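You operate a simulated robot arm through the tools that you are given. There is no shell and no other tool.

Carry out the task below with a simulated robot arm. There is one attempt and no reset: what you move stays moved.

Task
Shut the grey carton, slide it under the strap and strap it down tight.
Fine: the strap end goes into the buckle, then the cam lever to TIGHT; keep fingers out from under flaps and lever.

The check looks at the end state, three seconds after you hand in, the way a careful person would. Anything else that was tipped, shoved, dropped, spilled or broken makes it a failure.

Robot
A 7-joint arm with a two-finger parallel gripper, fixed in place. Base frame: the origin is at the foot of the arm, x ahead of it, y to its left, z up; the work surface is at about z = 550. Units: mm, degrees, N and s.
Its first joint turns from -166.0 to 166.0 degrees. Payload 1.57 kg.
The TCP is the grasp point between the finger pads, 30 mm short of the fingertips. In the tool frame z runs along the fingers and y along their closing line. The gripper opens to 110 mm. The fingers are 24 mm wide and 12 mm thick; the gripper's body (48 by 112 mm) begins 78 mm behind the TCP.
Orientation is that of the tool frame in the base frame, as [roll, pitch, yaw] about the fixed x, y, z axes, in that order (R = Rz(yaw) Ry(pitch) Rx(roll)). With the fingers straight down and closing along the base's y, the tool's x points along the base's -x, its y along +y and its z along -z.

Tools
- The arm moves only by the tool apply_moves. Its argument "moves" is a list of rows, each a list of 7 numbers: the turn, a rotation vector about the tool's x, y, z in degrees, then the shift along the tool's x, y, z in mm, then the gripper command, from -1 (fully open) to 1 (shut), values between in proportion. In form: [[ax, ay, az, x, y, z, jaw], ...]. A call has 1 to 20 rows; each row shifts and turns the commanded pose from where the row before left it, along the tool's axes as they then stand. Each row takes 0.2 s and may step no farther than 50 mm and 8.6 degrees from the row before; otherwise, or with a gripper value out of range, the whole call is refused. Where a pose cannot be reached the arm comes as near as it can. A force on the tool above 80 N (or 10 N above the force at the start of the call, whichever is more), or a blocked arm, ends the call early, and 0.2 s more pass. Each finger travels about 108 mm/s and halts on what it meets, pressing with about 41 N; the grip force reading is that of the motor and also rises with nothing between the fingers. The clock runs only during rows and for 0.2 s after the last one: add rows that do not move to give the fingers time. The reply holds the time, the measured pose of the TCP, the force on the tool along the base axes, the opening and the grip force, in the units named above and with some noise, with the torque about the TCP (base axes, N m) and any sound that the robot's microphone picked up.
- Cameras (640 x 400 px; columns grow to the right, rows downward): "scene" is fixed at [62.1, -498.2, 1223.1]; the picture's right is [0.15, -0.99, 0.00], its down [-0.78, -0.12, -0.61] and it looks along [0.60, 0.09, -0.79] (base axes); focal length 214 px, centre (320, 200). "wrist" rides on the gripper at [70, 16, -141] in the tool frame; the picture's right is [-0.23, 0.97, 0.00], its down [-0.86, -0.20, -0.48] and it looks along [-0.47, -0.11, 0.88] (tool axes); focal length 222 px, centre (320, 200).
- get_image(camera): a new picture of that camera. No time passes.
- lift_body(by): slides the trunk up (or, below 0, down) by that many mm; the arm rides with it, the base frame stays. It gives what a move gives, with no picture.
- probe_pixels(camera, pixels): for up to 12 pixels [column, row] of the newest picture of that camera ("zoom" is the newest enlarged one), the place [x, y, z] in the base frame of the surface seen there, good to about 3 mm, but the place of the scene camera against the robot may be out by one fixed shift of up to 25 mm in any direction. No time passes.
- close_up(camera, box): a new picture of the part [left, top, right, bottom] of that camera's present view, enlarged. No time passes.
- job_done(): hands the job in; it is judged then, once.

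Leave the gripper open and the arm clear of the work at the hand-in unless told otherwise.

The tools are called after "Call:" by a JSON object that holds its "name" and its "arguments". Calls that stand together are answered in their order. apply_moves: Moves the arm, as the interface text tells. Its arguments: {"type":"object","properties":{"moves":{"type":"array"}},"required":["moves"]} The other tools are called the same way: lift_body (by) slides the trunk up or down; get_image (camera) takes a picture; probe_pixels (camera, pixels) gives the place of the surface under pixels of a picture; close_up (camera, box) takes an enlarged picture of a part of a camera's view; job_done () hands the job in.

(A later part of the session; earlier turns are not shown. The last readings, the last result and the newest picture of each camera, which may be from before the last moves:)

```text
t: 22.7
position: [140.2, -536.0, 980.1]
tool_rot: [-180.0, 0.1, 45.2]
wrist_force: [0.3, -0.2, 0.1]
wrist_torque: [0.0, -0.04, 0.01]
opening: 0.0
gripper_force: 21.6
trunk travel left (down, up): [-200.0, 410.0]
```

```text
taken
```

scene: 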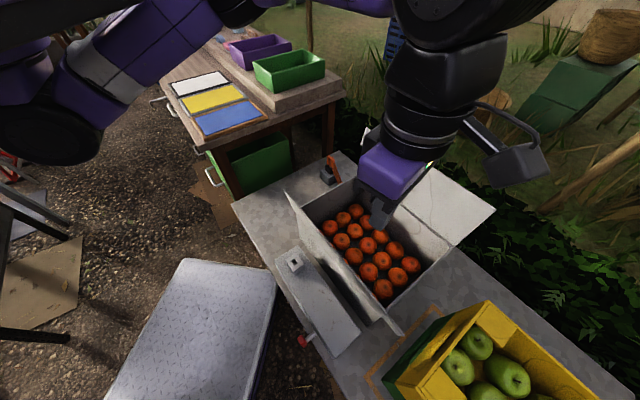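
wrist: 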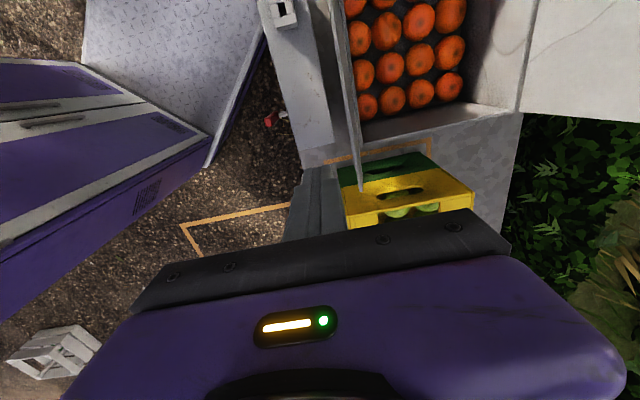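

The closed fingers at (315,200) sit left of the near flap's edge, which runs from (345,90) to (360,190). I'll lower 160 mm to TCP z≈820, about 35 mm outside the flap.

Call:
{"name": "apply_moves", "arguments": {"moves": [[0, 0, 0, 0, 0, 40, 1], [0, 0, 0, 0, 0, 40, 1], [0, 0, 0, 0, 0, 40, 1], [0, 0, 0, 0, 0, 40, 1], [0, 0, 0, 0, 0, 0, 1]]}}

Call:
{"name": "get_image", "arguments": {"camera": "wrist"}}

Call:
{"name": "get_image", "arguments": {"camera": "scene"}}

```text
t: 23.9
position: [138.3, -537.0, 820.4]
tool_rot: [-180.0, 0.1, 45.3]
wrist_force: [0.2, 0.2, 0.8]
wrist_torque: [0.0, 0.0, 0.02]
opening: 0.0
gripper_force: 21.1
trunk travel left (down, up): [-200.0, 410.0]
```

```text
taken
```

wrist: 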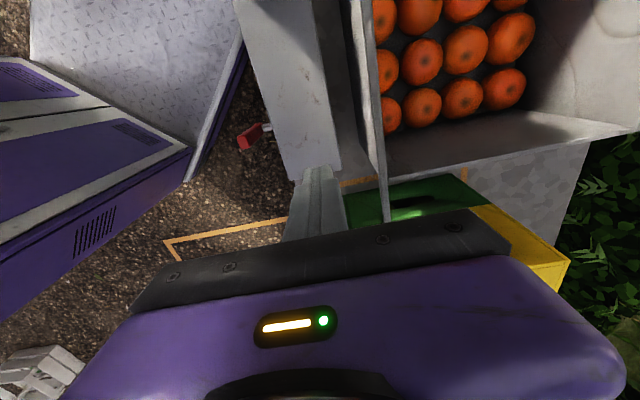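

```text
taken
```

scene: 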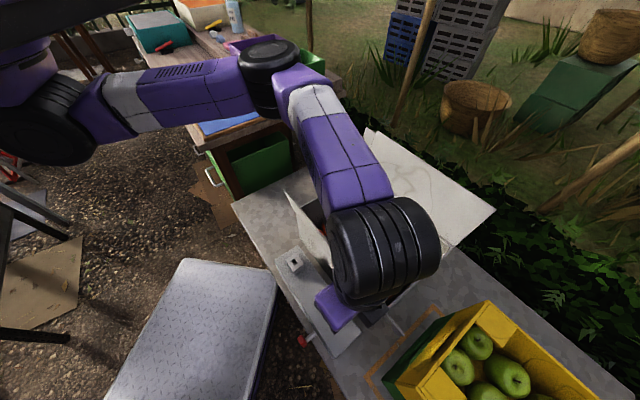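

The fingers are in place. This is also a useful angle on the lever at (255,132) and the fixture, so I'll enlarge that before pushing.

Call:
{"name": "close_up", "arguments": {"camera": "wrist", "box": [220, 80, 348, 160]}}

Call:
{"name": "probe_pixels", "arguments": {"camera": "wrist", "pixels": [[246, 138], [258, 128], [240, 147], [266, 130], [270, 127], [250, 132], [330, 170], [300, 170], [353, 30], [383, 205], [389, 215], [375, 120]]}}

```text
5.00 times, centred on (284, 120) of wrist
```

zoom: 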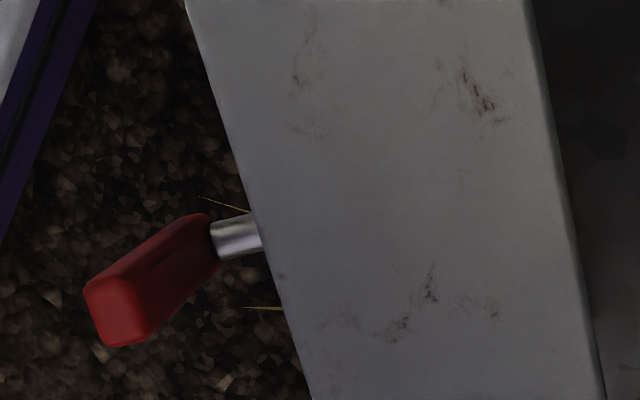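

```text
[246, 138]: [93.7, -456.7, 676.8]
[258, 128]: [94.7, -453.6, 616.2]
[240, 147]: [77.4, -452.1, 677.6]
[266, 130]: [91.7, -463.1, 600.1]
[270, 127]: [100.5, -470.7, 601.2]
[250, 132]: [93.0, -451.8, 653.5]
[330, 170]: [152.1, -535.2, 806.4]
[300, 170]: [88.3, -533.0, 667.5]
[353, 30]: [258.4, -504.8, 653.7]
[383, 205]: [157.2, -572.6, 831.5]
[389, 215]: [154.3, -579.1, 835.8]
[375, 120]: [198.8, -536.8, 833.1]
```

The lever arm is clearly upright: axle at z≈593, red top at z≈677, u≈−258. Now I'll push the near flap's outer face toward +v along its hinge arc, first to about 60°, then check.

Call:
{"name": "apply_moves", "arguments": {"moves": [[0, 0, 0, 0, 20, -8, 1], [0, 0, 0, 0, 20, -8, 1], [0, 0, 0, 0, 14, 0, 1], [0, 0, 0, 0, 14, 1, 1], [0, 0, 0, 0, 13.4, 4, 1], [0, 0, 0, 0, 12.6, 6, 1], [0, 0, 0, 0, 0, 0, 1]]}}

Call:
{"name": "get_image", "arguments": {"camera": "wrist"}}

Call:
{"name": "get_image", "arguments": {"camera": "scene"}}

```text
t: 25.5
position: [197.9, -595.4, 831.9]
tool_rot: [-179.9, 0.1, 45.2]
wrist_force: [0.1, 0.3, 0.2]
wrist_torque: [-0.01, -0.02, -0.02]
opening: 0.0
gripper_force: 21.5
out of reach, approached as far as the arm can: row 6
trunk travel left (down, up): [-200.0, 410.0]
```

```text
taken
```

wrist: 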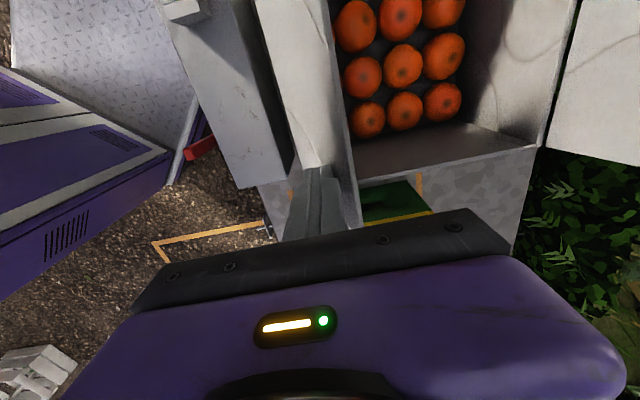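

```text
taken
```

scene: 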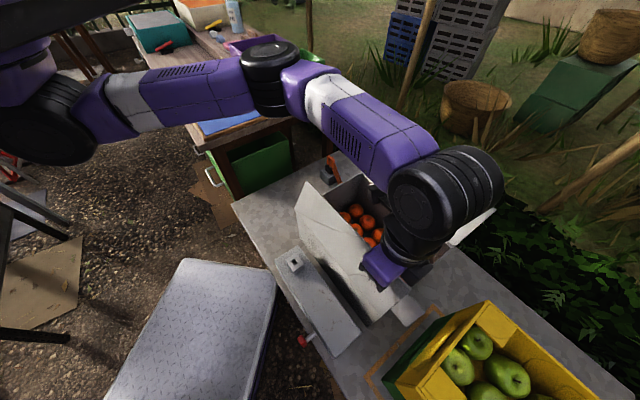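

The flap is turning in and now leans over the oranges, but the last row was reported out of reach. I'll check where the arm's joints sit so I know which way to shift the trunk.

Call:
{"name": "probe_pixels", "arguments": {"camera": "scene", "pixels": [[270, 75], [365, 120], [445, 195], [415, 265], [380, 268], [150, 105], [50, 130], [330, 205], [300, 190], [370, 320], [410, 310], [345, 225]]}}

```text
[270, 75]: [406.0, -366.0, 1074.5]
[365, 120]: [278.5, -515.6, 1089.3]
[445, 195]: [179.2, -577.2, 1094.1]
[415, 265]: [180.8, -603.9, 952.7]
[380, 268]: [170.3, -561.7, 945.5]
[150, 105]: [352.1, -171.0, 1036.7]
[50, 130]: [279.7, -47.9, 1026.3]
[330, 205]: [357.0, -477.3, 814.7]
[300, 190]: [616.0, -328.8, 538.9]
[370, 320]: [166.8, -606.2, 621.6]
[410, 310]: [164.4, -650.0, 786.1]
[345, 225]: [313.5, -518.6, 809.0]
```

The arm is folded mostly in the horizontal plane with the elbow out, so this isn't full extension. It's more likely a local joint limit. I'll continue along the arc in small steps and see whether it follows.

Call:
{"name": "apply_moves", "arguments": {"moves": [[0, 0, 0, 0, 6, 6, 1], [0, 0, 0, 0, 6, 6, 1], [0, 0, 0, 0, 0, 0, 1]]}}

```text
t: 26.3
position: [202.1, -598.0, 827.1]
tool_rot: [179.9, 0.2, 45.7]
wrist_force: [0.3, -0.3, 0.4]
wrist_torque: [0.02, -0.02, 0.0]
opening: 0.0
gripper_force: 21.4
out of reach, approached as far as the arm can: row 1
trunk travel left (down, up): [-200.0, 410.0]
```

It's stuck at this pose and the yaw is drifting upward, which points to a wrist-turn limit. With the fingers closed their yaw doesn't matter for pushing, so I'll turn about 24° toward yaw 70 in place and retry.

Call:
{"name": "apply_moves", "arguments": {"moves": [[0, 0, -8, 0, 0, 0, 1], [0, 0, -8, 0, 0, 0, 1], [0, 0, -8, 0, 0, 0, 1], [0, 0, 0, 0, 0, 0, 1]]}}

```text
t: 27.3
position: [202.6, -598.9, 826.5]
tool_rot: [-179.9, 0.1, 69.3]
wrist_force: [-0.4, -0.9, 0.0]
wrist_torque: [-0.03, 0.03, 0.0]
opening: 0.1
gripper_force: 21.3
trunk travel left (down, up): [-200.0, 410.0]
```

No reach warning this time. At yaw 69, a +v step is (−0.41, 0.91) in tool x, y. I'll continue the arc from about 55° to about 30°.

Call:
{"name": "apply_moves", "arguments": {"moves": [[0, 0, 0, -6.1, 13.7, 8, 1], [0, 0, 0, -4.1, 9.1, 10, 1], [0, 0, 0, -3.3, 7.3, 11.4, 1], [0, 0, 0, 0, 0, 0, 1]]}}

Call:
{"name": "get_image", "arguments": {"camera": "wrist"}}

```text
t: 28.3
position: [225.1, -623.1, 797.6]
tool_rot: [-179.9, 0.2, 69.2]
wrist_force: [-0.9, 0.5, 0.2]
wrist_torque: [-0.01, 0.02, 0.03]
opening: 0.0
gripper_force: 21.4
trunk travel left (down, up): [-200.0, 410.0]
```

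```text
taken
```

wrist: 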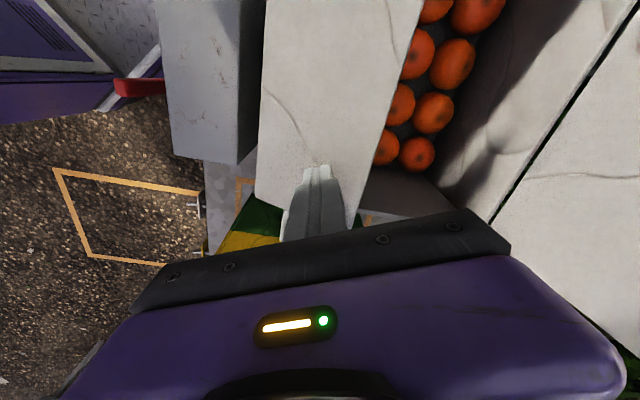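

The flap follows smoothly with almost no force. I'll keep lowering along the arc until it's nearly flat, about 4°.

Call:
{"name": "apply_moves", "arguments": {"moves": [[0, 0, 0, -2.4, 5.5, 13, 1], [0, 0, 0, -1.5, 3.3, 13.5, 1], [0, 0, 0, -0.4, 0.9, 8, 1], [0, 0, 0, 0, 0, 0, 1]]}}

Call:
{"name": "get_image", "arguments": {"camera": "wrist"}}

Call:
{"name": "get_image", "arguments": {"camera": "scene"}}

```text
t: 29.3
position: [232.9, -630.3, 764.1]
tool_rot: [-180.0, 0.2, 69.2]
wrist_force: [2.5, 7.4, 29.3]
wrist_torque: [0.51, -0.13, -0.16]
opening: 0.0
gripper_force: 20.7
trunk travel left (down, up): [-200.0, 410.0]
```

```text
taken
```

wrist: 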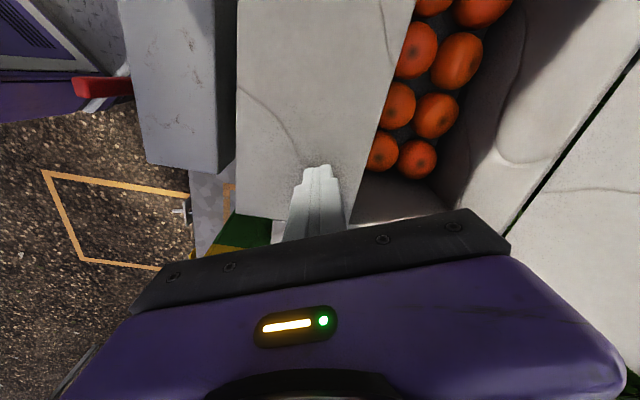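

```text
taken
```

scene: 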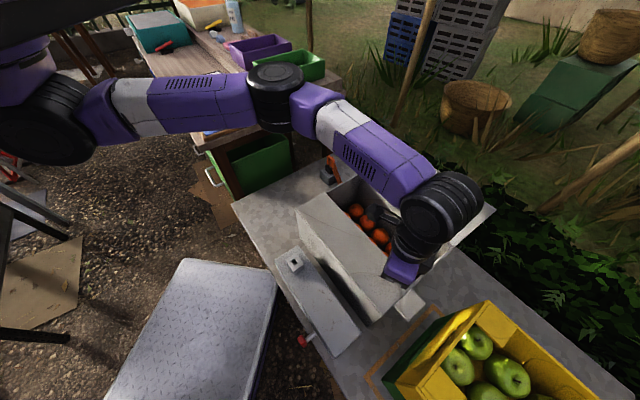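

The upward force of 29 N at fingertip z≈734 means the flap is down on the carton rim. I'll lift straight up and see whether it stays closed.

Call:
{"name": "apply_moves", "arguments": {"moves": [[0, 0, 0, 0, 0, -5, 1], [0, 0, 0, 0, 0, -10, 1], [0, 0, 0, 0, 0, -20, 1], [0, 0, 0, 0, 0, -40, 1], [0, 0, 0, 0, 0, -40, 1], [0, 0, 0, 0, 0, -40, 1], [0, 0, 0, 0, 0, 0, 1]]}}

Call:
{"name": "get_image", "arguments": {"camera": "wrist"}}

Call:
{"name": "get_image", "arguments": {"camera": "scene"}}

```text
t: 30.9
position: [234.4, -629.3, 916.6]
tool_rot: [-179.7, 0.1, 69.2]
wrist_force: [0.3, 0.6, 1.6]
wrist_torque: [0.01, 0.02, 0.0]
opening: 0.1
gripper_force: 21.2
trunk travel left (down, up): [-200.0, 410.0]
```

```text
taken
```

wrist: 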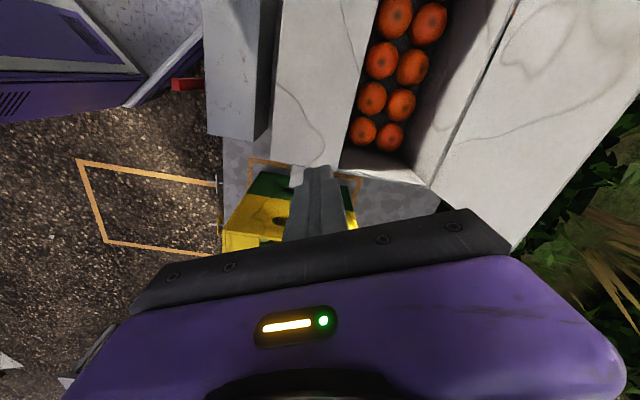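

```text
taken
```

scene: 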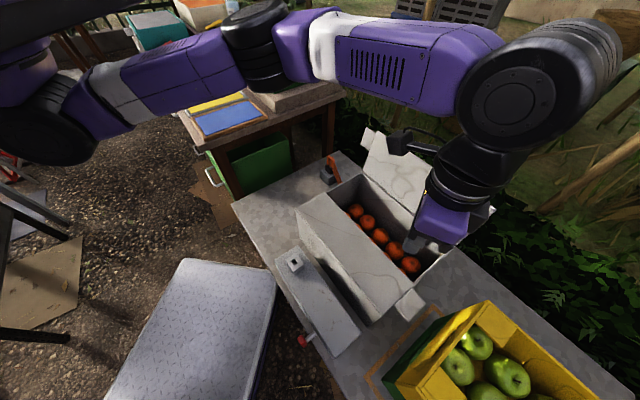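

The near flap looks closed. I'll probe its surface to confirm it's flat, and also the far flap and its tab before handling them.

Call:
{"name": "probe_pixels", "arguments": {"camera": "wrist", "pixels": [[276, 120], [340, 120], [365, 60], [285, 30], [372, 20], [342, 160], [430, 184], [515, 15], [512, 245], [455, 150], [400, 100], [280, 160]]}}

Call:
{"name": "probe_pixels", "arguments": {"camera": "scene", "pixels": [[300, 215], [330, 195], [360, 250], [400, 290], [375, 315], [410, 305], [422, 308], [360, 172], [372, 140], [362, 145], [366, 130], [455, 165]]}}

Call:
{"name": "close_up", "arguments": {"camera": "scene", "box": [280, 110, 520, 260]}}

```text
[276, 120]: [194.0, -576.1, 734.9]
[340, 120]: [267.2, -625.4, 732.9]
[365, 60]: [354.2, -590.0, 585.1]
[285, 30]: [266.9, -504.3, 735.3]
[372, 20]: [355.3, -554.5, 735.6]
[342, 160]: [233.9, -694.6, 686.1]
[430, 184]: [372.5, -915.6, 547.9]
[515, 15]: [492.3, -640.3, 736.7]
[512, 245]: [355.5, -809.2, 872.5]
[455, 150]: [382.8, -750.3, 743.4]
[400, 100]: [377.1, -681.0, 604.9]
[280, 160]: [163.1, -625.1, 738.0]
```

```text
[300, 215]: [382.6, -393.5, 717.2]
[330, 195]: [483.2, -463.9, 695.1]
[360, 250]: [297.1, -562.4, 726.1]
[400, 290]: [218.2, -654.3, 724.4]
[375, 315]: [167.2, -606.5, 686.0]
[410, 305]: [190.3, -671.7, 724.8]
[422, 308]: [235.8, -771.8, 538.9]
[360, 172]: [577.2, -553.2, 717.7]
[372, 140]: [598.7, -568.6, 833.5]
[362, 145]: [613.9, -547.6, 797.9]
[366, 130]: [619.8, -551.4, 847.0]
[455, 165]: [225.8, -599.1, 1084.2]
```

```text
2.67 times, centred on (400, 185) of scene
```

zoom: 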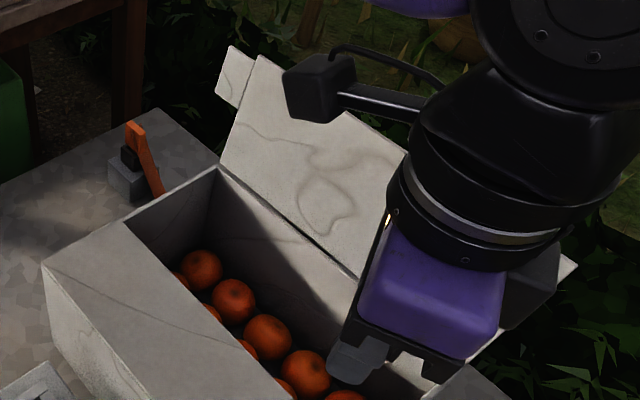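

The near flap is flat at z≈735 and stays shut. The far flap's tip is at z≈875. To get more reach at that height I'll raise the trunk 150 mm, then turn toward yaw 135 and carry the closed fingers over to the far side at u≈−30, v≈865.

Call:
{"name": "lift_body", "arguments": {"by": 150}}

Call:
{"name": "apply_moves", "arguments": {"moves": [[0, 0, -8.25, 0, 0, 0, 1], [0, 0, -8.25, 0, 0, 0, 1], [0, 0, -8.25, 0, 0, 0, 1], [0, 0, -8.25, 0, 0, 0, 1], [0, 0, -8.25, 0, 0, 0, 1], [0, 0, -8.25, 0, 0, 0, 1], [0, 0, -8.25, 0, 0, 0, 1], [0, 0, -8.25, 0, 0, 0, 1], [0, 0, 0, 0, 0, 0, 1]]}}

```text
t: 32.6
position: [233.4, -629.1, 1065.9]
tool_rot: [-179.9, 0.1, 69.2]
wrist_force: [-0.8, -0.9, 0.5]
wrist_torque: [-0.01, 0.01, 0.0]
opening: 0.1
gripper_force: 21.6
trunk travel left (down, up): [-350.0, 260.0]
```

```text
t: 34.6
position: [234.2, -629.6, 1065.1]
tool_rot: [-179.9, -0.1, 135.3]
wrist_force: [0.0, -0.3, -0.1]
wrist_torque: [0.0, -0.01, 0.0]
opening: 0.0
gripper_force: 20.6
trunk travel left (down, up): [-350.0, 260.0]
```

The trunk is up and the tool is at yaw 135, where tool x is −v and tool y is +u. Next I'll travel to u≈−30, v≈865 at z≈1065, far above everything.

Call:
{"name": "apply_moves", "arguments": {"moves": [[0, 0, 0, -31.8, 31.1, 0, 1], [0, 0, 0, -31.8, 31.1, 0, 1], [0, 0, 0, -31.8, 31.1, 0, 1], [0, 0, 0, -31.8, 31.1, 0, 1], [0, 0, 0, -31.8, 31.1, 0, 1], [0, 0, 0, -31.8, 31.1, 0, 1], [0, 0, 0, -31.8, 31.1, 0, 1], [0, 0, 0, -31.8, 31.1, 0, 1], [0, 0, 0, 0, 0, 0, 1]]}}

Call:
{"name": "get_image", "arguments": {"camera": "wrist"}}

```text
t: 36.6
position: [591.3, -632.3, 1064.4]
tool_rot: [-179.9, -0.1, 135.2]
wrist_force: [0.0, -0.9, 0.0]
wrist_torque: [0.0, 0.0, -0.02]
opening: 0.0
gripper_force: 21.4
trunk travel left (down, up): [-350.0, 260.0]
```

```text
taken
```

wrist: 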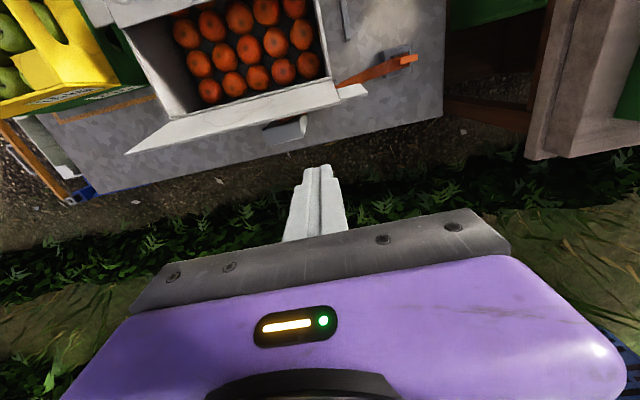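

I'm at u=−29, v=865 and the far flap is on the robot side of the fingers. I'll descend to TCP z≈880, with fingertips around 850, just outside the flap's upper part.

Call:
{"name": "apply_moves", "arguments": {"moves": [[0, 0, 0, 0, 0, 46, 1], [0, 0, 0, 0, 0, 46, 1], [0, 0, 0, 0, 0, 46, 1], [0, 0, 0, 0, 0, 46, 1], [0, 0, 0, 0, 0, 0, 1]]}}

Call:
{"name": "get_image", "arguments": {"camera": "wrist"}}

```text
t: 37.8
position: [590.1, -633.0, 880.4]
tool_rot: [-180.0, -0.2, 135.2]
wrist_force: [0.7, 0.1, 0.9]
wrist_torque: [0.01, -0.02, 0.02]
opening: 0.0
gripper_force: 21.3
trunk travel left (down, up): [-350.0, 260.0]
```

```text
taken
```

wrist: 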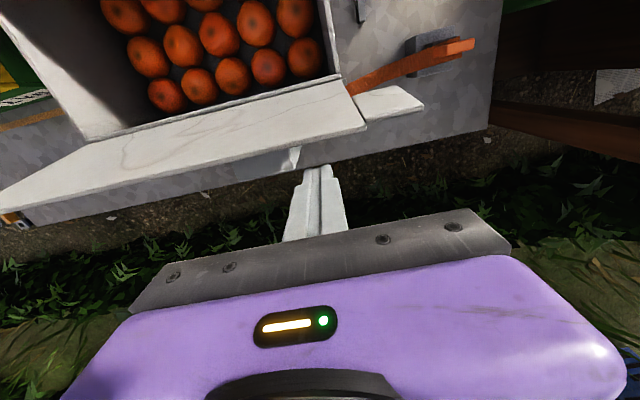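

The fingertips at (320,170) are just outside the far flap. I'll push toward −v along the flap's hinge arc (radius about 120 mm), first to about 60°.

Call:
{"name": "apply_moves", "arguments": {"moves": [[0, 0, 0, 18, 0, 0, 1], [0, 0, 0, 16, 0, 2, 1], [0, 0, 0, 12, 0, -1, 1], [0, 0, 0, 11, 0, -1, 1], [0, 0, 0, 16, 0, 1, 1], [0, 0, 0, 15, 0, 3, 1], [0, 0, 0, 15, 0, 5, 1], [0, 0, 0, 14, 0, 7, 1], [0, 0, 0, 0, 0, 0, 1]]}}

Call:
{"name": "get_image", "arguments": {"camera": "wrist"}}

```text
t: 39.8
position: [503.0, -550.4, 864.0]
tool_rot: [-179.9, -0.1, 135.2]
wrist_force: [1.0, 0.8, -0.1]
wrist_torque: [0.02, 0.0, 0.02]
opening: 0.0
gripper_force: 21.5
trunk travel left (down, up): [-350.0, 260.0]
```

```text
taken
```

wrist: 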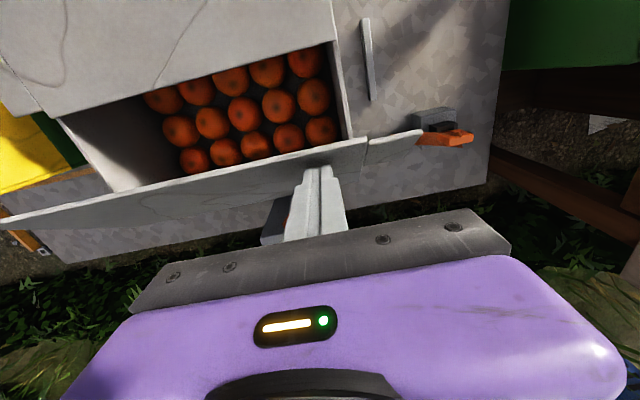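

The flap is at roughly 60° and swinging freely. I'll continue down the arc to nearly flat.

Call:
{"name": "apply_moves", "arguments": {"moves": [[0, 0, 0, 12, 0, 8, 1], [0, 0, 0, 10, 0, 11, 1], [0, 0, 0, 10, 0, 12, 1], [0, 0, 0, 9, 0, 13, 1], [0, 0, 0, 7, 0, 14, 1], [0, 0, 0, 5, 0, 15, 1], [0, 0, 0, 2, 0, 11, 1], [0, 0, 0, 1, 0, 6, 1], [0, 0, 0, 0, 0, 0, 1]]}}

Call:
{"name": "get_image", "arguments": {"camera": "wrist"}}

Call:
{"name": "get_image", "arguments": {"camera": "scene"}}

```text
t: 41.8
position: [465.9, -510.4, 773.9]
tool_rot: [-179.9, 0.0, 135.2]
wrist_force: [-0.1, -0.3, 0.1]
wrist_torque: [0.01, 0.02, 0.01]
opening: 0.1
gripper_force: 21.4
trunk travel left (down, up): [-350.0, 260.0]
```

```text
taken
```

wrist: 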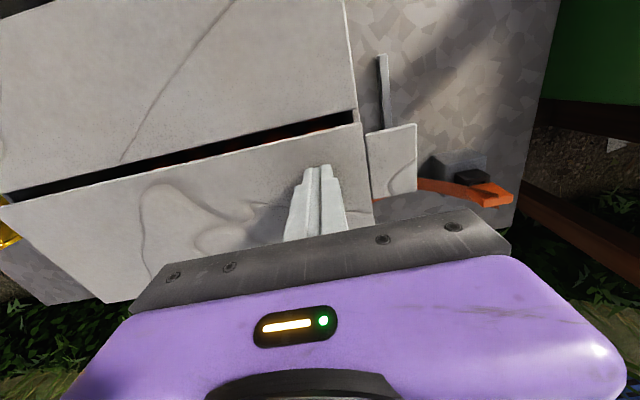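

```text
taken
```

scene: 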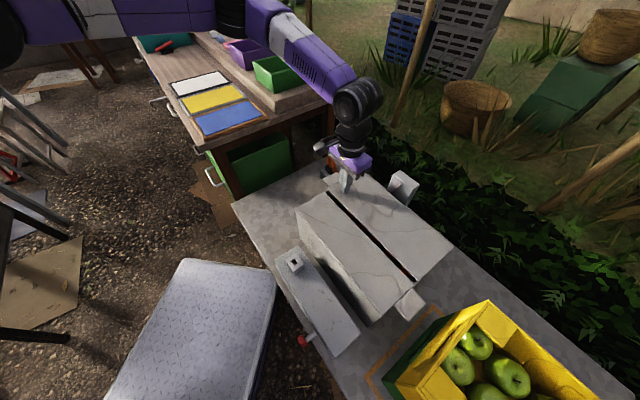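

The far flap is almost shut and I feel no force yet. I'll press down gently in small steps to seat it.

Call:
{"name": "apply_moves", "arguments": {"moves": [[0, 0, 0, 0, 0, 4, 1], [0, 0, 0, 0, 0, 3, 1], [0, 0, 0, 0, 0, 3, 1], [0, 0, 0, 0, 0, 2, 1], [0, 0, 0, 0, 0, 0, 1]]}}

Call:
{"name": "get_image", "arguments": {"camera": "wrist"}}

```text
t: 43.0
position: [465.0, -510.6, 764.2]
tool_rot: [-179.8, 0.0, 135.2]
wrist_force: [-1.8, 2.2, 20.9]
wrist_torque: [-0.1, -0.14, 0.04]
opening: 0.1
gripper_force: 21.5
trunk travel left (down, up): [-350.0, 260.0]
```

```text
taken
```

wrist: 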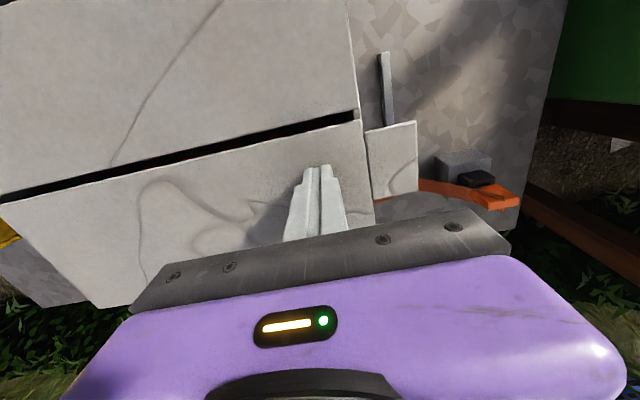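

Contact at 21 N with the fingertips at z≈734, so both flaps are flush with a narrow seam between them. I'll lift clear and check they stay shut.

Call:
{"name": "apply_moves", "arguments": {"moves": [[0, 0, 0, 0, 0, -5, 1], [0, 0, 0, 0, 0, -15, 1], [0, 0, 0, 0, 0, -40, 1], [0, 0, 0, 0, 0, -45, 1], [0, 0, 0, 0, 0, -45, 1], [0, 0, 0, 0, 0, -45, 1], [0, 0, 0, 0, 0, 0, 1]]}}

Call:
{"name": "get_image", "arguments": {"camera": "wrist"}}

Call:
{"name": "get_image", "arguments": {"camera": "scene"}}

Call:
{"name": "close_up", "arguments": {"camera": "scene", "box": [240, 130, 480, 360]}}

```text
t: 44.6
position: [467.8, -512.3, 956.6]
tool_rot: [-179.9, -0.1, 135.2]
wrist_force: [0.4, -0.1, -0.3]
wrist_torque: [0.02, -0.01, 0.01]
opening: 0.1
gripper_force: 21.3
trunk travel left (down, up): [-350.0, 260.0]
```

```text
taken
```

wrist: 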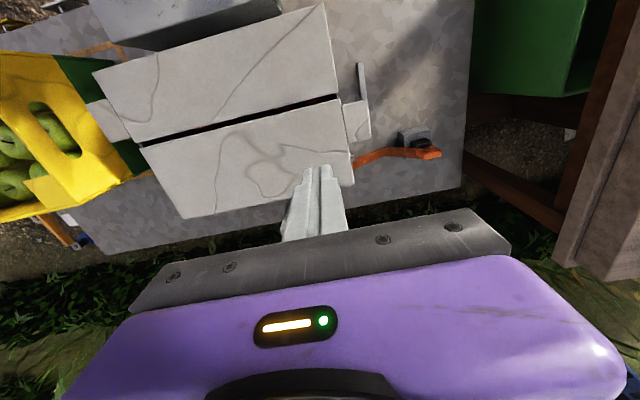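

```text
taken
```

scene: 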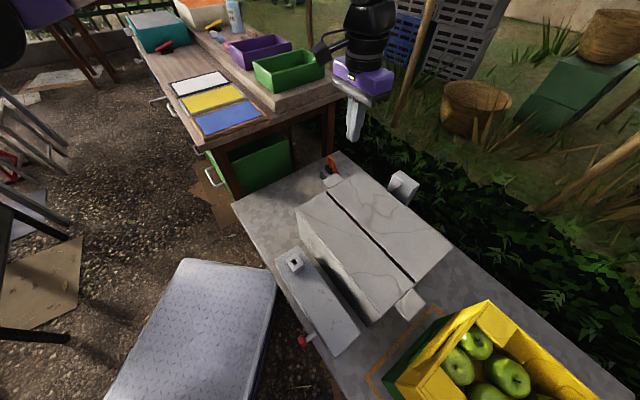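

```text
1.74 times, centred on (360, 245) of scene
```

zoom: 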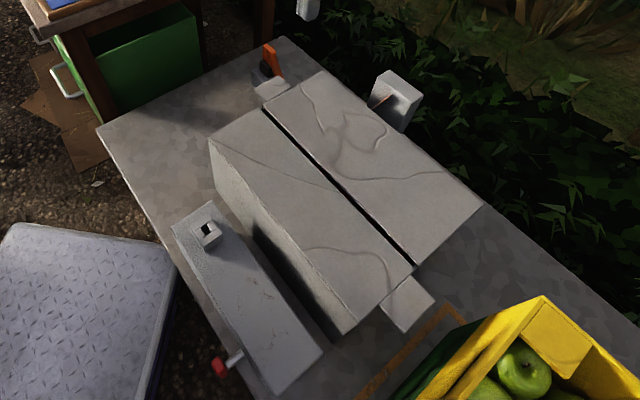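

Both flaps are shut. Now I'll measure the carton, stop rail, guide and buckle again from this clear view to plan the slide.

Call:
{"name": "probe_pixels", "arguments": {"camera": "wrist", "pixels": [[324, 6], [339, 92], [353, 180], [142, 148], [95, 75], [187, 216], [359, 64], [368, 100], [366, 140], [345, 105], [362, 95], [130, 130]]}}

Call:
{"name": "probe_pixels", "arguments": {"camera": "scene", "pixels": [[300, 212], [358, 172], [360, 325], [395, 285], [450, 245], [408, 320], [422, 308], [398, 292], [404, 172], [410, 190], [390, 183], [335, 180]]}}

Call:
{"name": "close_up", "arguments": {"camera": "wrist", "box": [310, 50, 438, 210]}}

```text
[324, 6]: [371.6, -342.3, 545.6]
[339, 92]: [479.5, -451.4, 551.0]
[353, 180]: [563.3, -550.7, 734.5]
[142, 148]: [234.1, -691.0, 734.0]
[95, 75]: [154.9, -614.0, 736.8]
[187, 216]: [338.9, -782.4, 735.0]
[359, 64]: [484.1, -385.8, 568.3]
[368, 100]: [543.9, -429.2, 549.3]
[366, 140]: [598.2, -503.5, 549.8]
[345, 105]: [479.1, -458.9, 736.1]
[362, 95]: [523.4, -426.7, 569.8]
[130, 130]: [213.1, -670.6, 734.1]
```

```text
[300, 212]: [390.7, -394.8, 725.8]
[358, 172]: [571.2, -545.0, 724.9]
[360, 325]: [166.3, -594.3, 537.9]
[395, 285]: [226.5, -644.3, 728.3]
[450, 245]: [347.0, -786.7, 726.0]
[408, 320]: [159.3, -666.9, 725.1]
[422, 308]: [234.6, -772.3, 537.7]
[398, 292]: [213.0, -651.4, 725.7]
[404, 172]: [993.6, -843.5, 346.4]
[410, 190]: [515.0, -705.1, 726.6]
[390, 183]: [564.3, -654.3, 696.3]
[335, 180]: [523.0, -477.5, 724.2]
```

```text
2.50 times, centred on (374, 130) of wrist
```

zoom: 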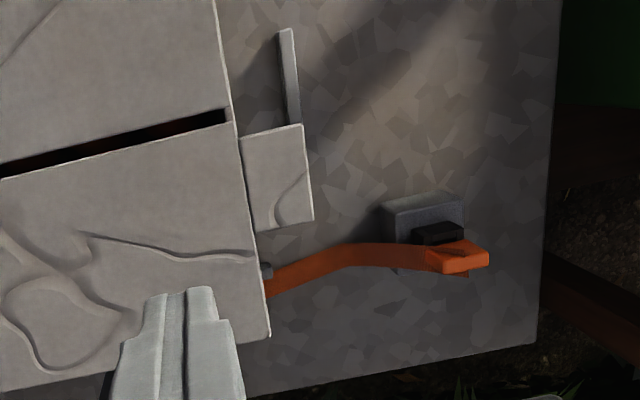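

The carton's −u end is at u≈−323 and the near flap's end tab covers v≲650 there. I'll push on that end wall at v≈685, close to the carton's centreline, with closed fingers. First I'll probe the crate edge, then travel over at z≈957.

Call:
{"name": "probe_pixels", "arguments": {"camera": "scene", "pixels": [[440, 318], [487, 303], [415, 345], [390, 372], [455, 310], [425, 330], [440, 300], [410, 305], [425, 307], [398, 290], [383, 313], [505, 320]]}}

Call:
{"name": "apply_moves", "arguments": {"moves": [[0, 0, 0, 1.1, -45.5, 0, 1], [0, 0, 0, 1.1, -45.5, 0, 1], [0, 0, 0, 1.1, -45.5, 0, 1], [0, 0, 0, 1.1, -45.5, 0, 1], [0, 0, 0, 1.1, -45.5, 0, 1], [0, 0, 0, 1.1, -45.5, 0, 1], [0, 0, 0, 1.1, -45.5, 0, 1], [0, 0, 0, 0, 0, 0, 1]]}}

Call:
{"name": "get_image", "arguments": {"camera": "wrist"}}

```text
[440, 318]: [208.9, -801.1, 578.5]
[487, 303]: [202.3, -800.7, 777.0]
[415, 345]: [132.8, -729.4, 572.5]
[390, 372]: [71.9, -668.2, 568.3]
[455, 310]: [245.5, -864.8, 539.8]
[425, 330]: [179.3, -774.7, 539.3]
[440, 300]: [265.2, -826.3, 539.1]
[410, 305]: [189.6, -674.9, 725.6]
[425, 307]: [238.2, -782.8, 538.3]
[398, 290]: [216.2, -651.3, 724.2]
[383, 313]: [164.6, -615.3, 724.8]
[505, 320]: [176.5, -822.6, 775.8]
```

```text
t: 46.4
position: [237.4, -718.0, 957.6]
tool_rot: [-179.9, -0.1, 135.1]
wrist_force: [1.0, 0.4, 0.1]
wrist_torque: [-0.03, 0.03, -0.05]
opening: 0.0
gripper_force: 21.1
out of reach, approached as far as the arm can: row 7
trunk travel left (down, up): [-350.0, 260.0]
```

```text
taken
```

wrist: 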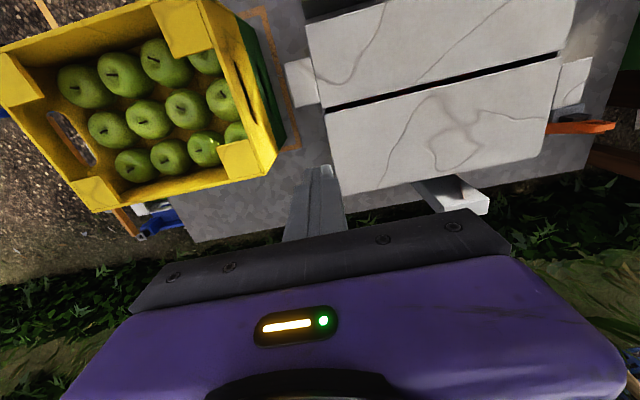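

The crate's near face is at u≈−427 with its top near z=788. I'm at u=−340, v=676 and the last few mm were out of reach at this height. I'll drop to z≈805, still above the flaps at 735, and try the remaining shift away from the carton there.

Call:
{"name": "apply_moves", "arguments": {"moves": [[0, 0, 0, 0, 0, 38, 1], [0, 0, 0, 0, 0, 38, 1], [0, 0, 0, 0, 0, 38, 1], [0, 0, 0, 0, 0, 38, 1], [0, 0, 0, 0, -8, 0, 1], [0, 0, 0, -8, 0, 0, 1], [0, 0, 0, 0, 0, 0, 1]]}}

Call:
{"name": "get_image", "arguments": {"camera": "wrist"}}

```text
t: 48.0
position: [239.1, -709.3, 806.2]
tool_rot: [-179.9, -0.1, 135.2]
wrist_force: [0.0, 0.2, 0.4]
wrist_torque: [0.02, -0.01, -0.01]
opening: 0.1
gripper_force: 21.8
out of reach, approached as far as the arm can: row 4, 5, 6
trunk travel left (down, up): [-350.0, 260.0]
```

```text
taken
```

wrist: 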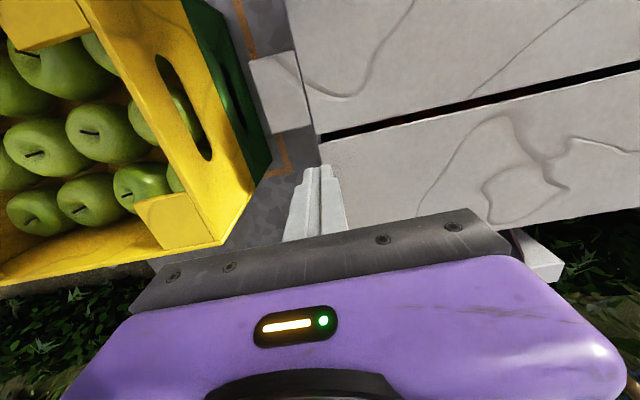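

It still falls short (u=−332, v=671), so this is a joint limit again rather than distance. I'm safely above the flaps, so I'll try turning the wrist about 25° in the direction that helped before, then move away from the carton along −u.

Call:
{"name": "apply_moves", "arguments": {"moves": [[0, 0, -8.5, 0, 0, 0, 1], [0, 0, -8.5, 0, 0, 0, 1], [0, 0, -8.5, 0, 0, 0, 1], [0, 0, 0, 0, 0, 0, 1]]}}

Call:
{"name": "get_image", "arguments": {"camera": "scene"}}

```text
t: 49.0
position: [240.8, -708.3, 806.9]
tool_rot: [-179.9, 0.0, 160.8]
wrist_force: [0.7, 0.1, 0.3]
wrist_torque: [0.01, -0.02, 0.01]
opening: 0.0
gripper_force: 21.3
trunk travel left (down, up): [-350.0, 260.0]
```

```text
taken
```

scene: 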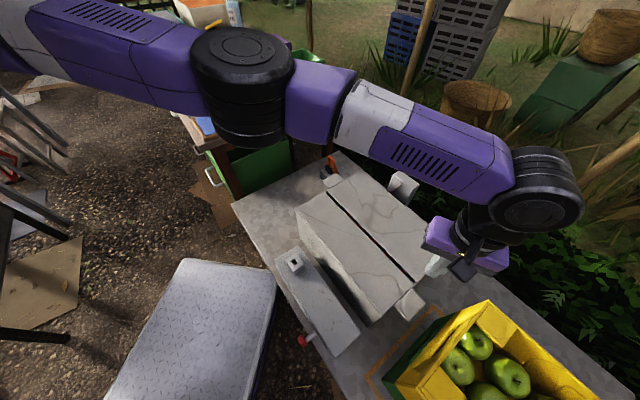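

The turn worked with no reach warning. Now I'll step away from the carton by 18 mm along −u.

Call:
{"name": "apply_moves", "arguments": {"moves": [[0, 0, 0, 3.9, -8.1, 0, 1], [0, 0, 0, 3.9, -8.1, 0, 1], [0, 0, 0, 0, 0, 0, 1]]}}

```text
t: 49.8
position: [228.7, -708.2, 806.0]
tool_rot: [-179.9, -0.1, 160.7]
wrist_force: [-0.7, 0.7, 0.1]
wrist_torque: [0.01, 0.0, 0.06]
opening: 0.1
gripper_force: 21.0
out of reach, approached as far as the arm can: row 1, 2
trunk travel left (down, up): [-350.0, 260.0]
```

The arm looks nearly straight toward this corner, so I'll probe its links to understand the geometry before choosing a better approach.

Call:
{"name": "probe_pixels", "arguments": {"camera": "scene", "pixels": [[545, 190], [540, 165], [245, 65], [245, 100], [310, 100], [375, 120], [430, 155], [490, 165], [150, 60], [60, 40], [10, 30], [20, 60]]}}

```text
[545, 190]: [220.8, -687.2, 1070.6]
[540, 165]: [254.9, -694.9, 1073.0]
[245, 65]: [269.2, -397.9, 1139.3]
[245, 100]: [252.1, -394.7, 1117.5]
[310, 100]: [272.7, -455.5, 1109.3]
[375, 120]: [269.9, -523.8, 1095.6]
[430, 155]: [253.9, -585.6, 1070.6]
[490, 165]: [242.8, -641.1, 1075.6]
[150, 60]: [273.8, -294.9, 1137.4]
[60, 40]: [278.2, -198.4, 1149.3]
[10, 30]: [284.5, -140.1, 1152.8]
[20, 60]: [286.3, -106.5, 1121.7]
```

The shoulder stays fixed near [285,−50] and the arm is fully stretched here, with about 670 mm reach best used at TCP z≈771 plus trunk lift. My commanded pose also ran ahead of the real one.

The plan:
- Pull back to a reachable spot over the carton.
- Rise and return to yaw 135.
- Lower the trunk 150 mm.
- Lean the tool about 12° toward +v to gain reach.

Call:
{"name": "apply_moves", "arguments": {"moves": [[0, 0, 0, 16.9, 36.3, 0, 1], [0, 0, 0, 16.9, 36.3, 0, 1], [0, 0, 0, 16.9, 36.3, 0, 1], [0, 0, 0, 0, 0, -40, 1], [0, 0, 0, 0, 0, -40, 1], [0, 0, 0, 0, 0, -40, 1], [0, 0, 0, 0, 0, -40, 1], [0, 0, 8.55, 0, 0, 0, 1], [0, 0, 8.55, 0, 0, 0, 1], [0, 0, 8.55, 0, 0, 0, 1], [0, 0, 0, 0, 0, 0, 1]]}}

```text
t: 52.2
position: [219.2, -588.7, 965.7]
tool_rot: [-179.9, -0.1, 134.9]
wrist_force: [-0.2, -0.1, 0.0]
wrist_torque: [-0.03, -0.02, 0.02]
opening: 0.0
gripper_force: 22.3
trunk travel left (down, up): [-350.0, 260.0]
```

I'm back in sync at u=−261, v=571, z=966, yaw 135. Lowering the trunk 150 mm will leave the fingertips at z≈786, still above the closed carton at 737.

Call:
{"name": "lift_body", "arguments": {"by": -150}}

Call:
{"name": "get_image", "arguments": {"camera": "wrist"}}

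```text
t: 54.0
position: [218.2, -588.5, 816.8]
tool_rot: [-180.0, -0.1, 135.0]
wrist_force: [0.7, -0.4, -0.6]
wrist_torque: [-0.02, 0.02, 0.01]
opening: 0.0
gripper_force: 21.6
trunk travel left (down, up): [-200.0, 410.0]
```

```text
taken
```

wrist: 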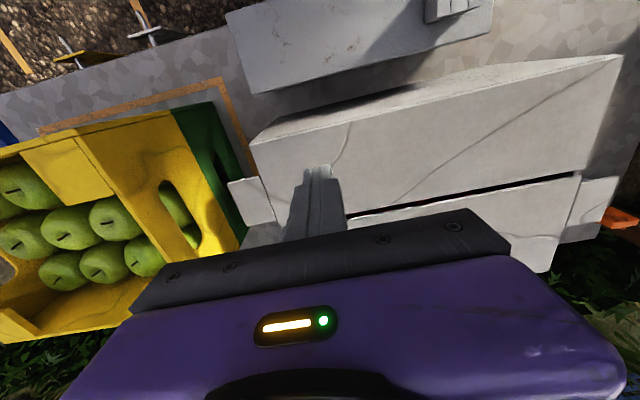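

Now I'll measure the near flap's end tab, at about (228,182) to (275,222), and the carton's −u end edge so I can place the fingers beside the tab.

Call:
{"name": "probe_pixels", "arguments": {"camera": "wrist", "pixels": [[231, 184], [258, 180], [272, 218], [245, 224], [262, 176], [252, 147], [277, 224], [285, 245], [240, 240], [228, 205], [600, 70], [588, 172]]}}

Call:
{"name": "close_up", "arguments": {"camera": "wrist", "box": [200, 120, 360, 260]}}

```text
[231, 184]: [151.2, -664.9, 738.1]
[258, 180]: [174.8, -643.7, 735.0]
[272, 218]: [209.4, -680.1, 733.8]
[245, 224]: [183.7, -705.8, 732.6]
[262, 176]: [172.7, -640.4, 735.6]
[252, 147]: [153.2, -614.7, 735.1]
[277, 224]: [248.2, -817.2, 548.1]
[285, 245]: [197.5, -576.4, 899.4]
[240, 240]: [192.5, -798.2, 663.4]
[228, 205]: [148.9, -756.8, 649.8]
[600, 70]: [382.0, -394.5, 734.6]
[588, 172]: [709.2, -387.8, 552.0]
```

```text
2.86 times, centred on (280, 190) of wrist
```

zoom: 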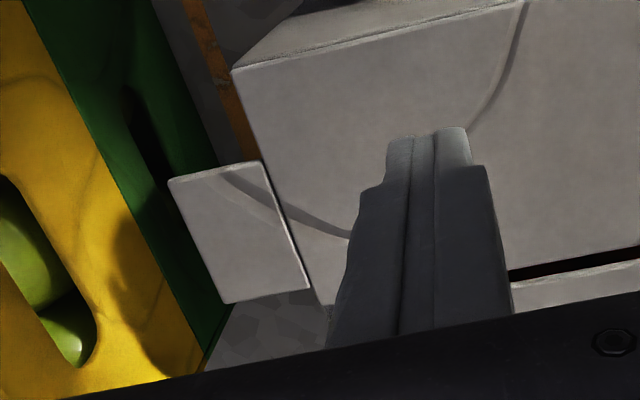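

The end tab spans v≈577–630 and the carton end is at u≈−325. I'll lean the tool 12° and go to u≈−350, v≈675 at z≈817. That's beside the tab, and about 20 mm short of the crate for the gripper body.

Call:
{"name": "apply_moves", "arguments": {"moves": [[0, -6, 0, 0, 0, 0, 1], [0, -6, 0, 0, 0, 0, 1], [0, 0, 0, -25.4, -22.3, 5.4, 1], [0, 0, 0, -25.4, -22.3, 5.4, 1], [0, 0, 0, -25.4, -22.3, 5.4, 1], [0, 0, 0, -25.4, -22.3, 5.4, 1], [0, 0, 0, 0, 0, 0, 1]]}}

Call:
{"name": "get_image", "arguments": {"camera": "wrist"}}

```text
t: 55.6
position: [229.2, -724.7, 817.3]
tool_rot: [-179.8, 12.0, 135.0]
wrist_force: [0.0, -0.1, 0.2]
wrist_torque: [0.0, 0.01, 0.0]
opening: 0.0
gripper_force: 21.3
trunk travel left (down, up): [-200.0, 410.0]
```

```text
taken
```

wrist: 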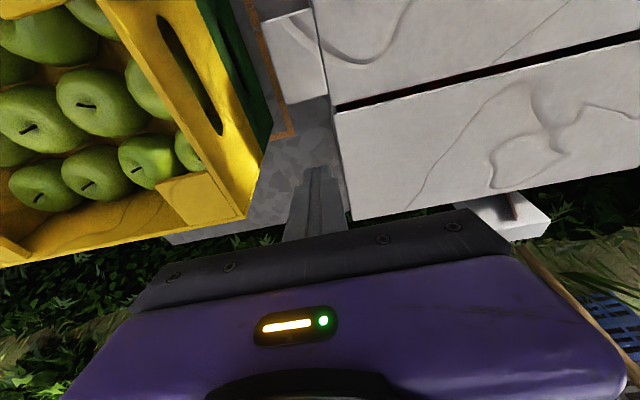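

I'm at u=−350, v=675. The fingers at (318,170) are in the gap between crate and carton, clear of the tab at (295,70). I'll descend 127 mm to z≈690.

Call:
{"name": "apply_moves", "arguments": {"moves": [[0, 0, 0, 6.6, 0, 31.05, 1], [0, 0, 0, 6.6, 0, 31.05, 1], [0, 0, 0, 6.6, 0, 31.05, 1], [0, 0, 0, 6.6, 0, 31.05, 1], [0, 0, 0, 0, 0, 0, 1]]}}

Call:
{"name": "get_image", "arguments": {"camera": "wrist"}}

Call:
{"name": "get_image", "arguments": {"camera": "scene"}}

```text
t: 56.8
position: [226.7, -724.0, 690.0]
tool_rot: [-179.8, 11.9, 135.1]
wrist_force: [0.2, 0.9, 0.2]
wrist_torque: [0.0, 0.0, -0.03]
opening: 0.0
gripper_force: 21.2
trunk travel left (down, up): [-200.0, 410.0]
```

```text
taken
```

wrist: 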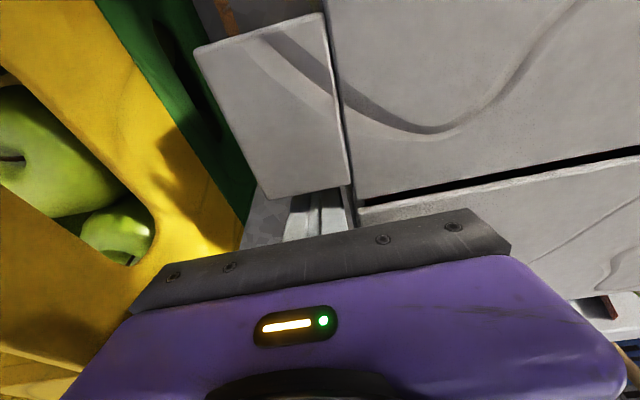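

```text
taken
```

scene: 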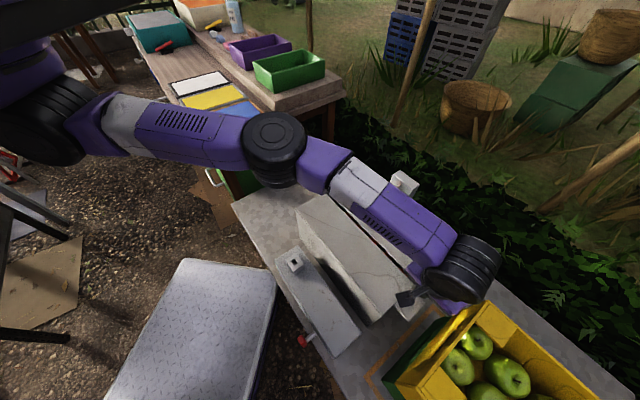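

At u=−352, v=672, z=690 with no contact. I'll push along +u in small steps and watch the force: the first 35 mm now.

Call:
{"name": "apply_moves", "arguments": {"moves": [[0, 0, 0, 0, 6, 0, 1], [0, 0, 0, 0, 6, 0, 1], [0, 0, 0, 0, 5, 0, 1], [0, 0, 0, 0, 6, 0, 1], [0, 0, 0, 0, 6, 0, 1], [0, 0, 0, 0, 6, 0, 1], [0, 0, 0, 0, 0, 0, 1]]}}

Call:
{"name": "get_image", "arguments": {"camera": "wrist"}}

Call:
{"name": "get_image", "arguments": {"camera": "scene"}}

```text
t: 58.4
position: [253.2, -701.0, 688.3]
tool_rot: [-179.8, 11.9, 135.0]
wrist_force: [-3.7, -3.8, -0.2]
wrist_torque: [0.15, -0.13, 0.05]
opening: 0.0
gripper_force: 21.3
trunk travel left (down, up): [-200.0, 410.0]
```

```text
taken
```

wrist: 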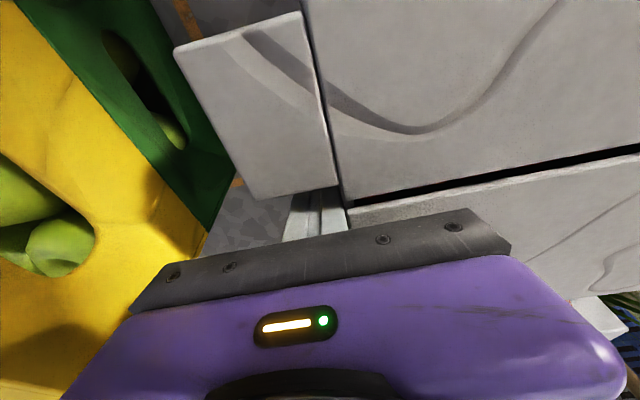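

```text
taken
```

scene: 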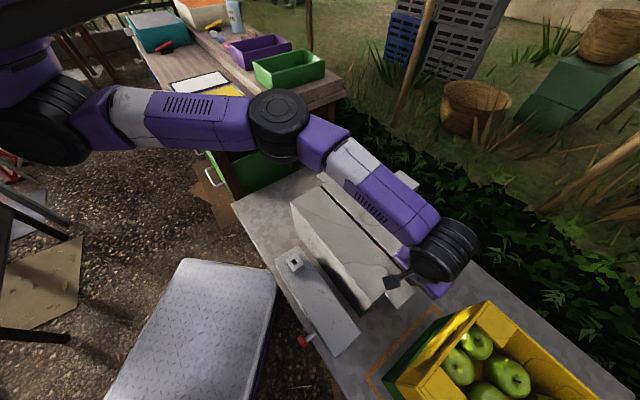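

The carton slides easily, at about 5 N, and has moved about 20 mm. The finger centre is at u=−317 and about 40 mm remains to the stop. I'll push 34 mm more.

Call:
{"name": "apply_moves", "arguments": {"moves": [[0, 0, 0, 0, 6, 0, 1], [0, 0, 0, 0, 6, 0, 1], [0, 0, 0, 0, 6, 0, 1], [0, 0, 0, 0, 6, 0, 1], [0, 0, 0, 0, 5, 0, 1], [0, 0, 0, 0, 5, 0, 1], [0, 0, 0, 0, 0, 0, 1]]}}

Call:
{"name": "get_image", "arguments": {"camera": "scene"}}

Call:
{"name": "get_image", "arguments": {"camera": "wrist"}}

```text
t: 60.0
position: [271.4, -681.3, 692.9]
tool_rot: [-178.9, 12.0, 134.9]
wrist_force: [-33.9, -47.5, 21.6]
wrist_torque: [1.91, -1.36, 0.34]
opening: 0.0
gripper_force: 20.9
trunk travel left (down, up): [-200.0, 410.0]
```

```text
taken
```

scene: 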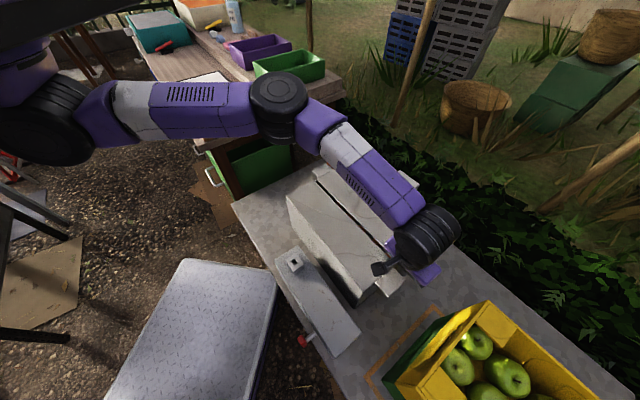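

```text
taken
```

wrist: 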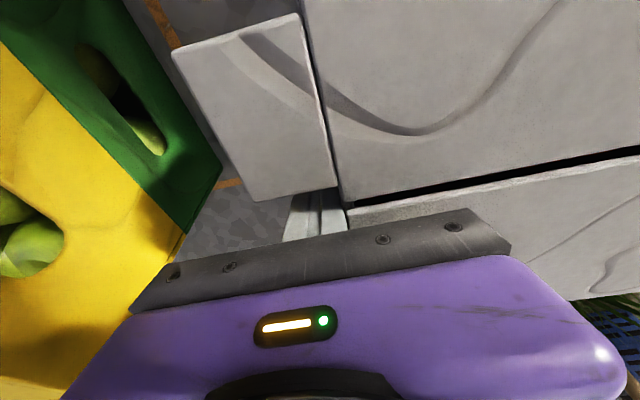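

Now there's about 58 N against me at u=−290, so the carton is blocked after about 47 mm, a little sooner than expected. I'll back off to release the pressure, then look before pushing more.

Call:
{"name": "apply_moves", "arguments": {"moves": [[0, 0, 0, 0, -7, 0, 1], [0, 0, 0, 0, -8, 0, 1], [0, 0, 0, 0, -8, 0, 1], [0, 0, 0, 0, 0, 0, 1]]}}

Call:
{"name": "close_up", "arguments": {"camera": "scene", "box": [240, 130, 480, 330]}}

Call:
{"name": "get_image", "arguments": {"camera": "scene"}}

Call:
{"name": "probe_pixels", "arguments": {"camera": "scene", "pixels": [[288, 195], [345, 163], [318, 180], [357, 305], [315, 240], [300, 215], [330, 175], [315, 178], [370, 265], [300, 225], [290, 190], [352, 296]]}}

```text
t: 61.0
position: [261.4, -693.0, 689.6]
tool_rot: [180.0, 11.9, 135.2]
wrist_force: [0.1, 0.1, -0.2]
wrist_torque: [0.01, -0.02, -0.03]
opening: 0.0
gripper_force: 21.0
trunk travel left (down, up): [-200.0, 410.0]
```

```text
2.00 times, centred on (360, 230) of scene
```

zoom: 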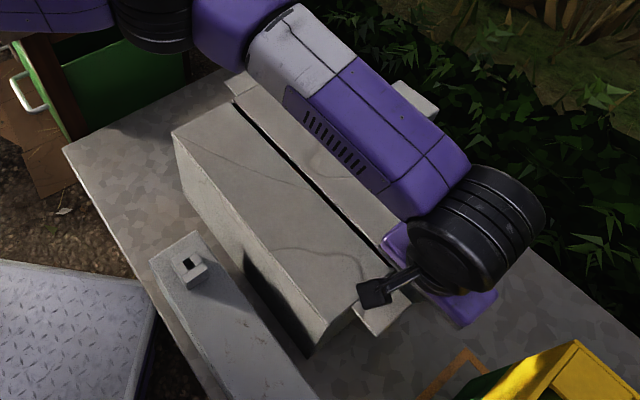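

```text
taken
```

scene: 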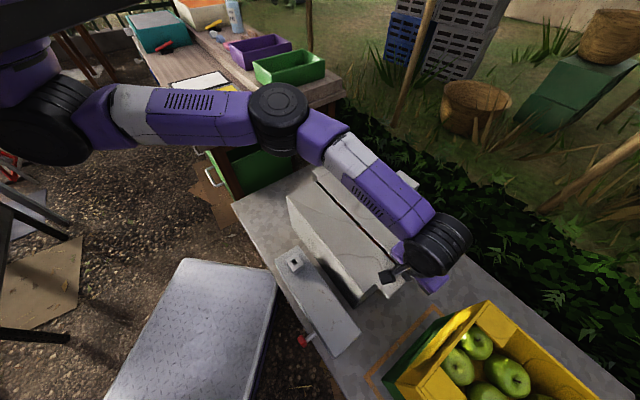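

```text
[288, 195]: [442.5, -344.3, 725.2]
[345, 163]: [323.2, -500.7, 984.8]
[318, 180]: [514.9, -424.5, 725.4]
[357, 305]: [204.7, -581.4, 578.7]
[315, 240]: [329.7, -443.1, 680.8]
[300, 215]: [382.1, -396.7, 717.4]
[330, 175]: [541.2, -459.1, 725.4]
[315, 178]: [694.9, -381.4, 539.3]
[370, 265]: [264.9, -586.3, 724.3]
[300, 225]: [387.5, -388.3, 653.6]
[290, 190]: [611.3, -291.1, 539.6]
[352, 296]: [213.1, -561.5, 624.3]
```

From the shifted scene probe, the carton's +u end now looks to be at about u≈60–66, so it may already be on the stop. I'll lift out of the gap and move back over the carton to measure with the wrist camera.

Call:
{"name": "apply_moves", "arguments": {"moves": [[0, 0, 0, -6.8, 0, -31.8, 1], [0, 0, 0, -6.8, 0, -31.8, 1], [0, 0, 0, -6.8, 0, -31.8, 1], [0, 0, 0, -6.8, 0, -31.8, 1], [0, 0, 0, -6.8, 0, -31.8, 1], [0, 0, 0, -6.8, 0, -31.8, 1], [0, 6, 0, 0, 0, 0, 1], [0, 6, 0, 0, 0, 0, 1], [0, 0, 0, 10, 40, 0, 1], [0, 0, 0, 10, 40, 0, 1], [0, 0, 0, 10, 40, 0, 1], [0, 0, 0, 10, 40, 0, 1], [0, 0, 0, 10, 40, -10, 1], [0, 0, 0, 10, 40, -10, 1], [0, 0, 0, 0, 0, 0, 1]]}}

Call:
{"name": "get_image", "arguments": {"camera": "wrist"}}

Call:
{"name": "get_image", "arguments": {"camera": "scene"}}

```text
t: 64.2
position: [388.9, -478.8, 904.7]
tool_rot: [-179.9, -0.1, 134.9]
wrist_force: [-0.2, 0.1, -0.1]
wrist_torque: [0.0, 0.0, -0.03]
opening: 0.3
gripper_force: 21.0
trunk travel left (down, up): [-200.0, 410.0]
```

```text
taken
```

wrist: 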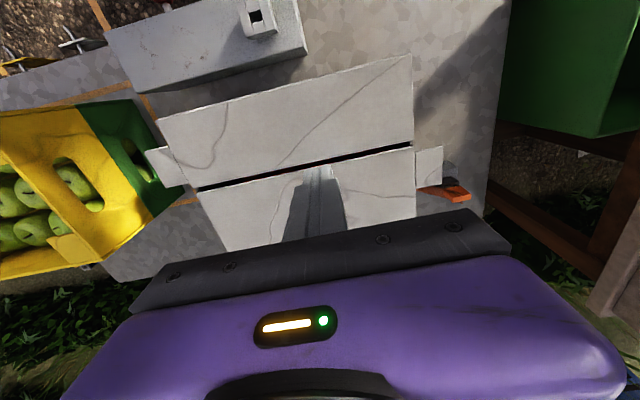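

```text
taken
```

scene: 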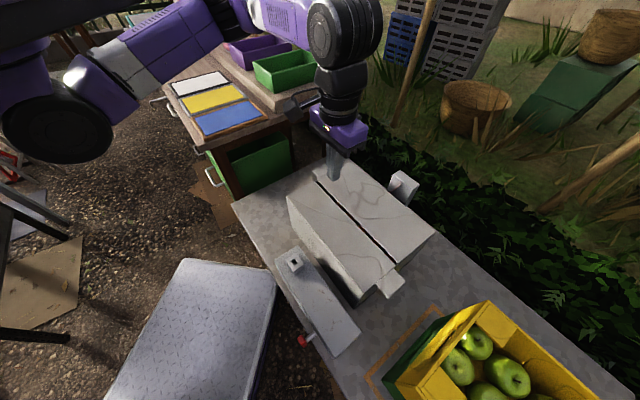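

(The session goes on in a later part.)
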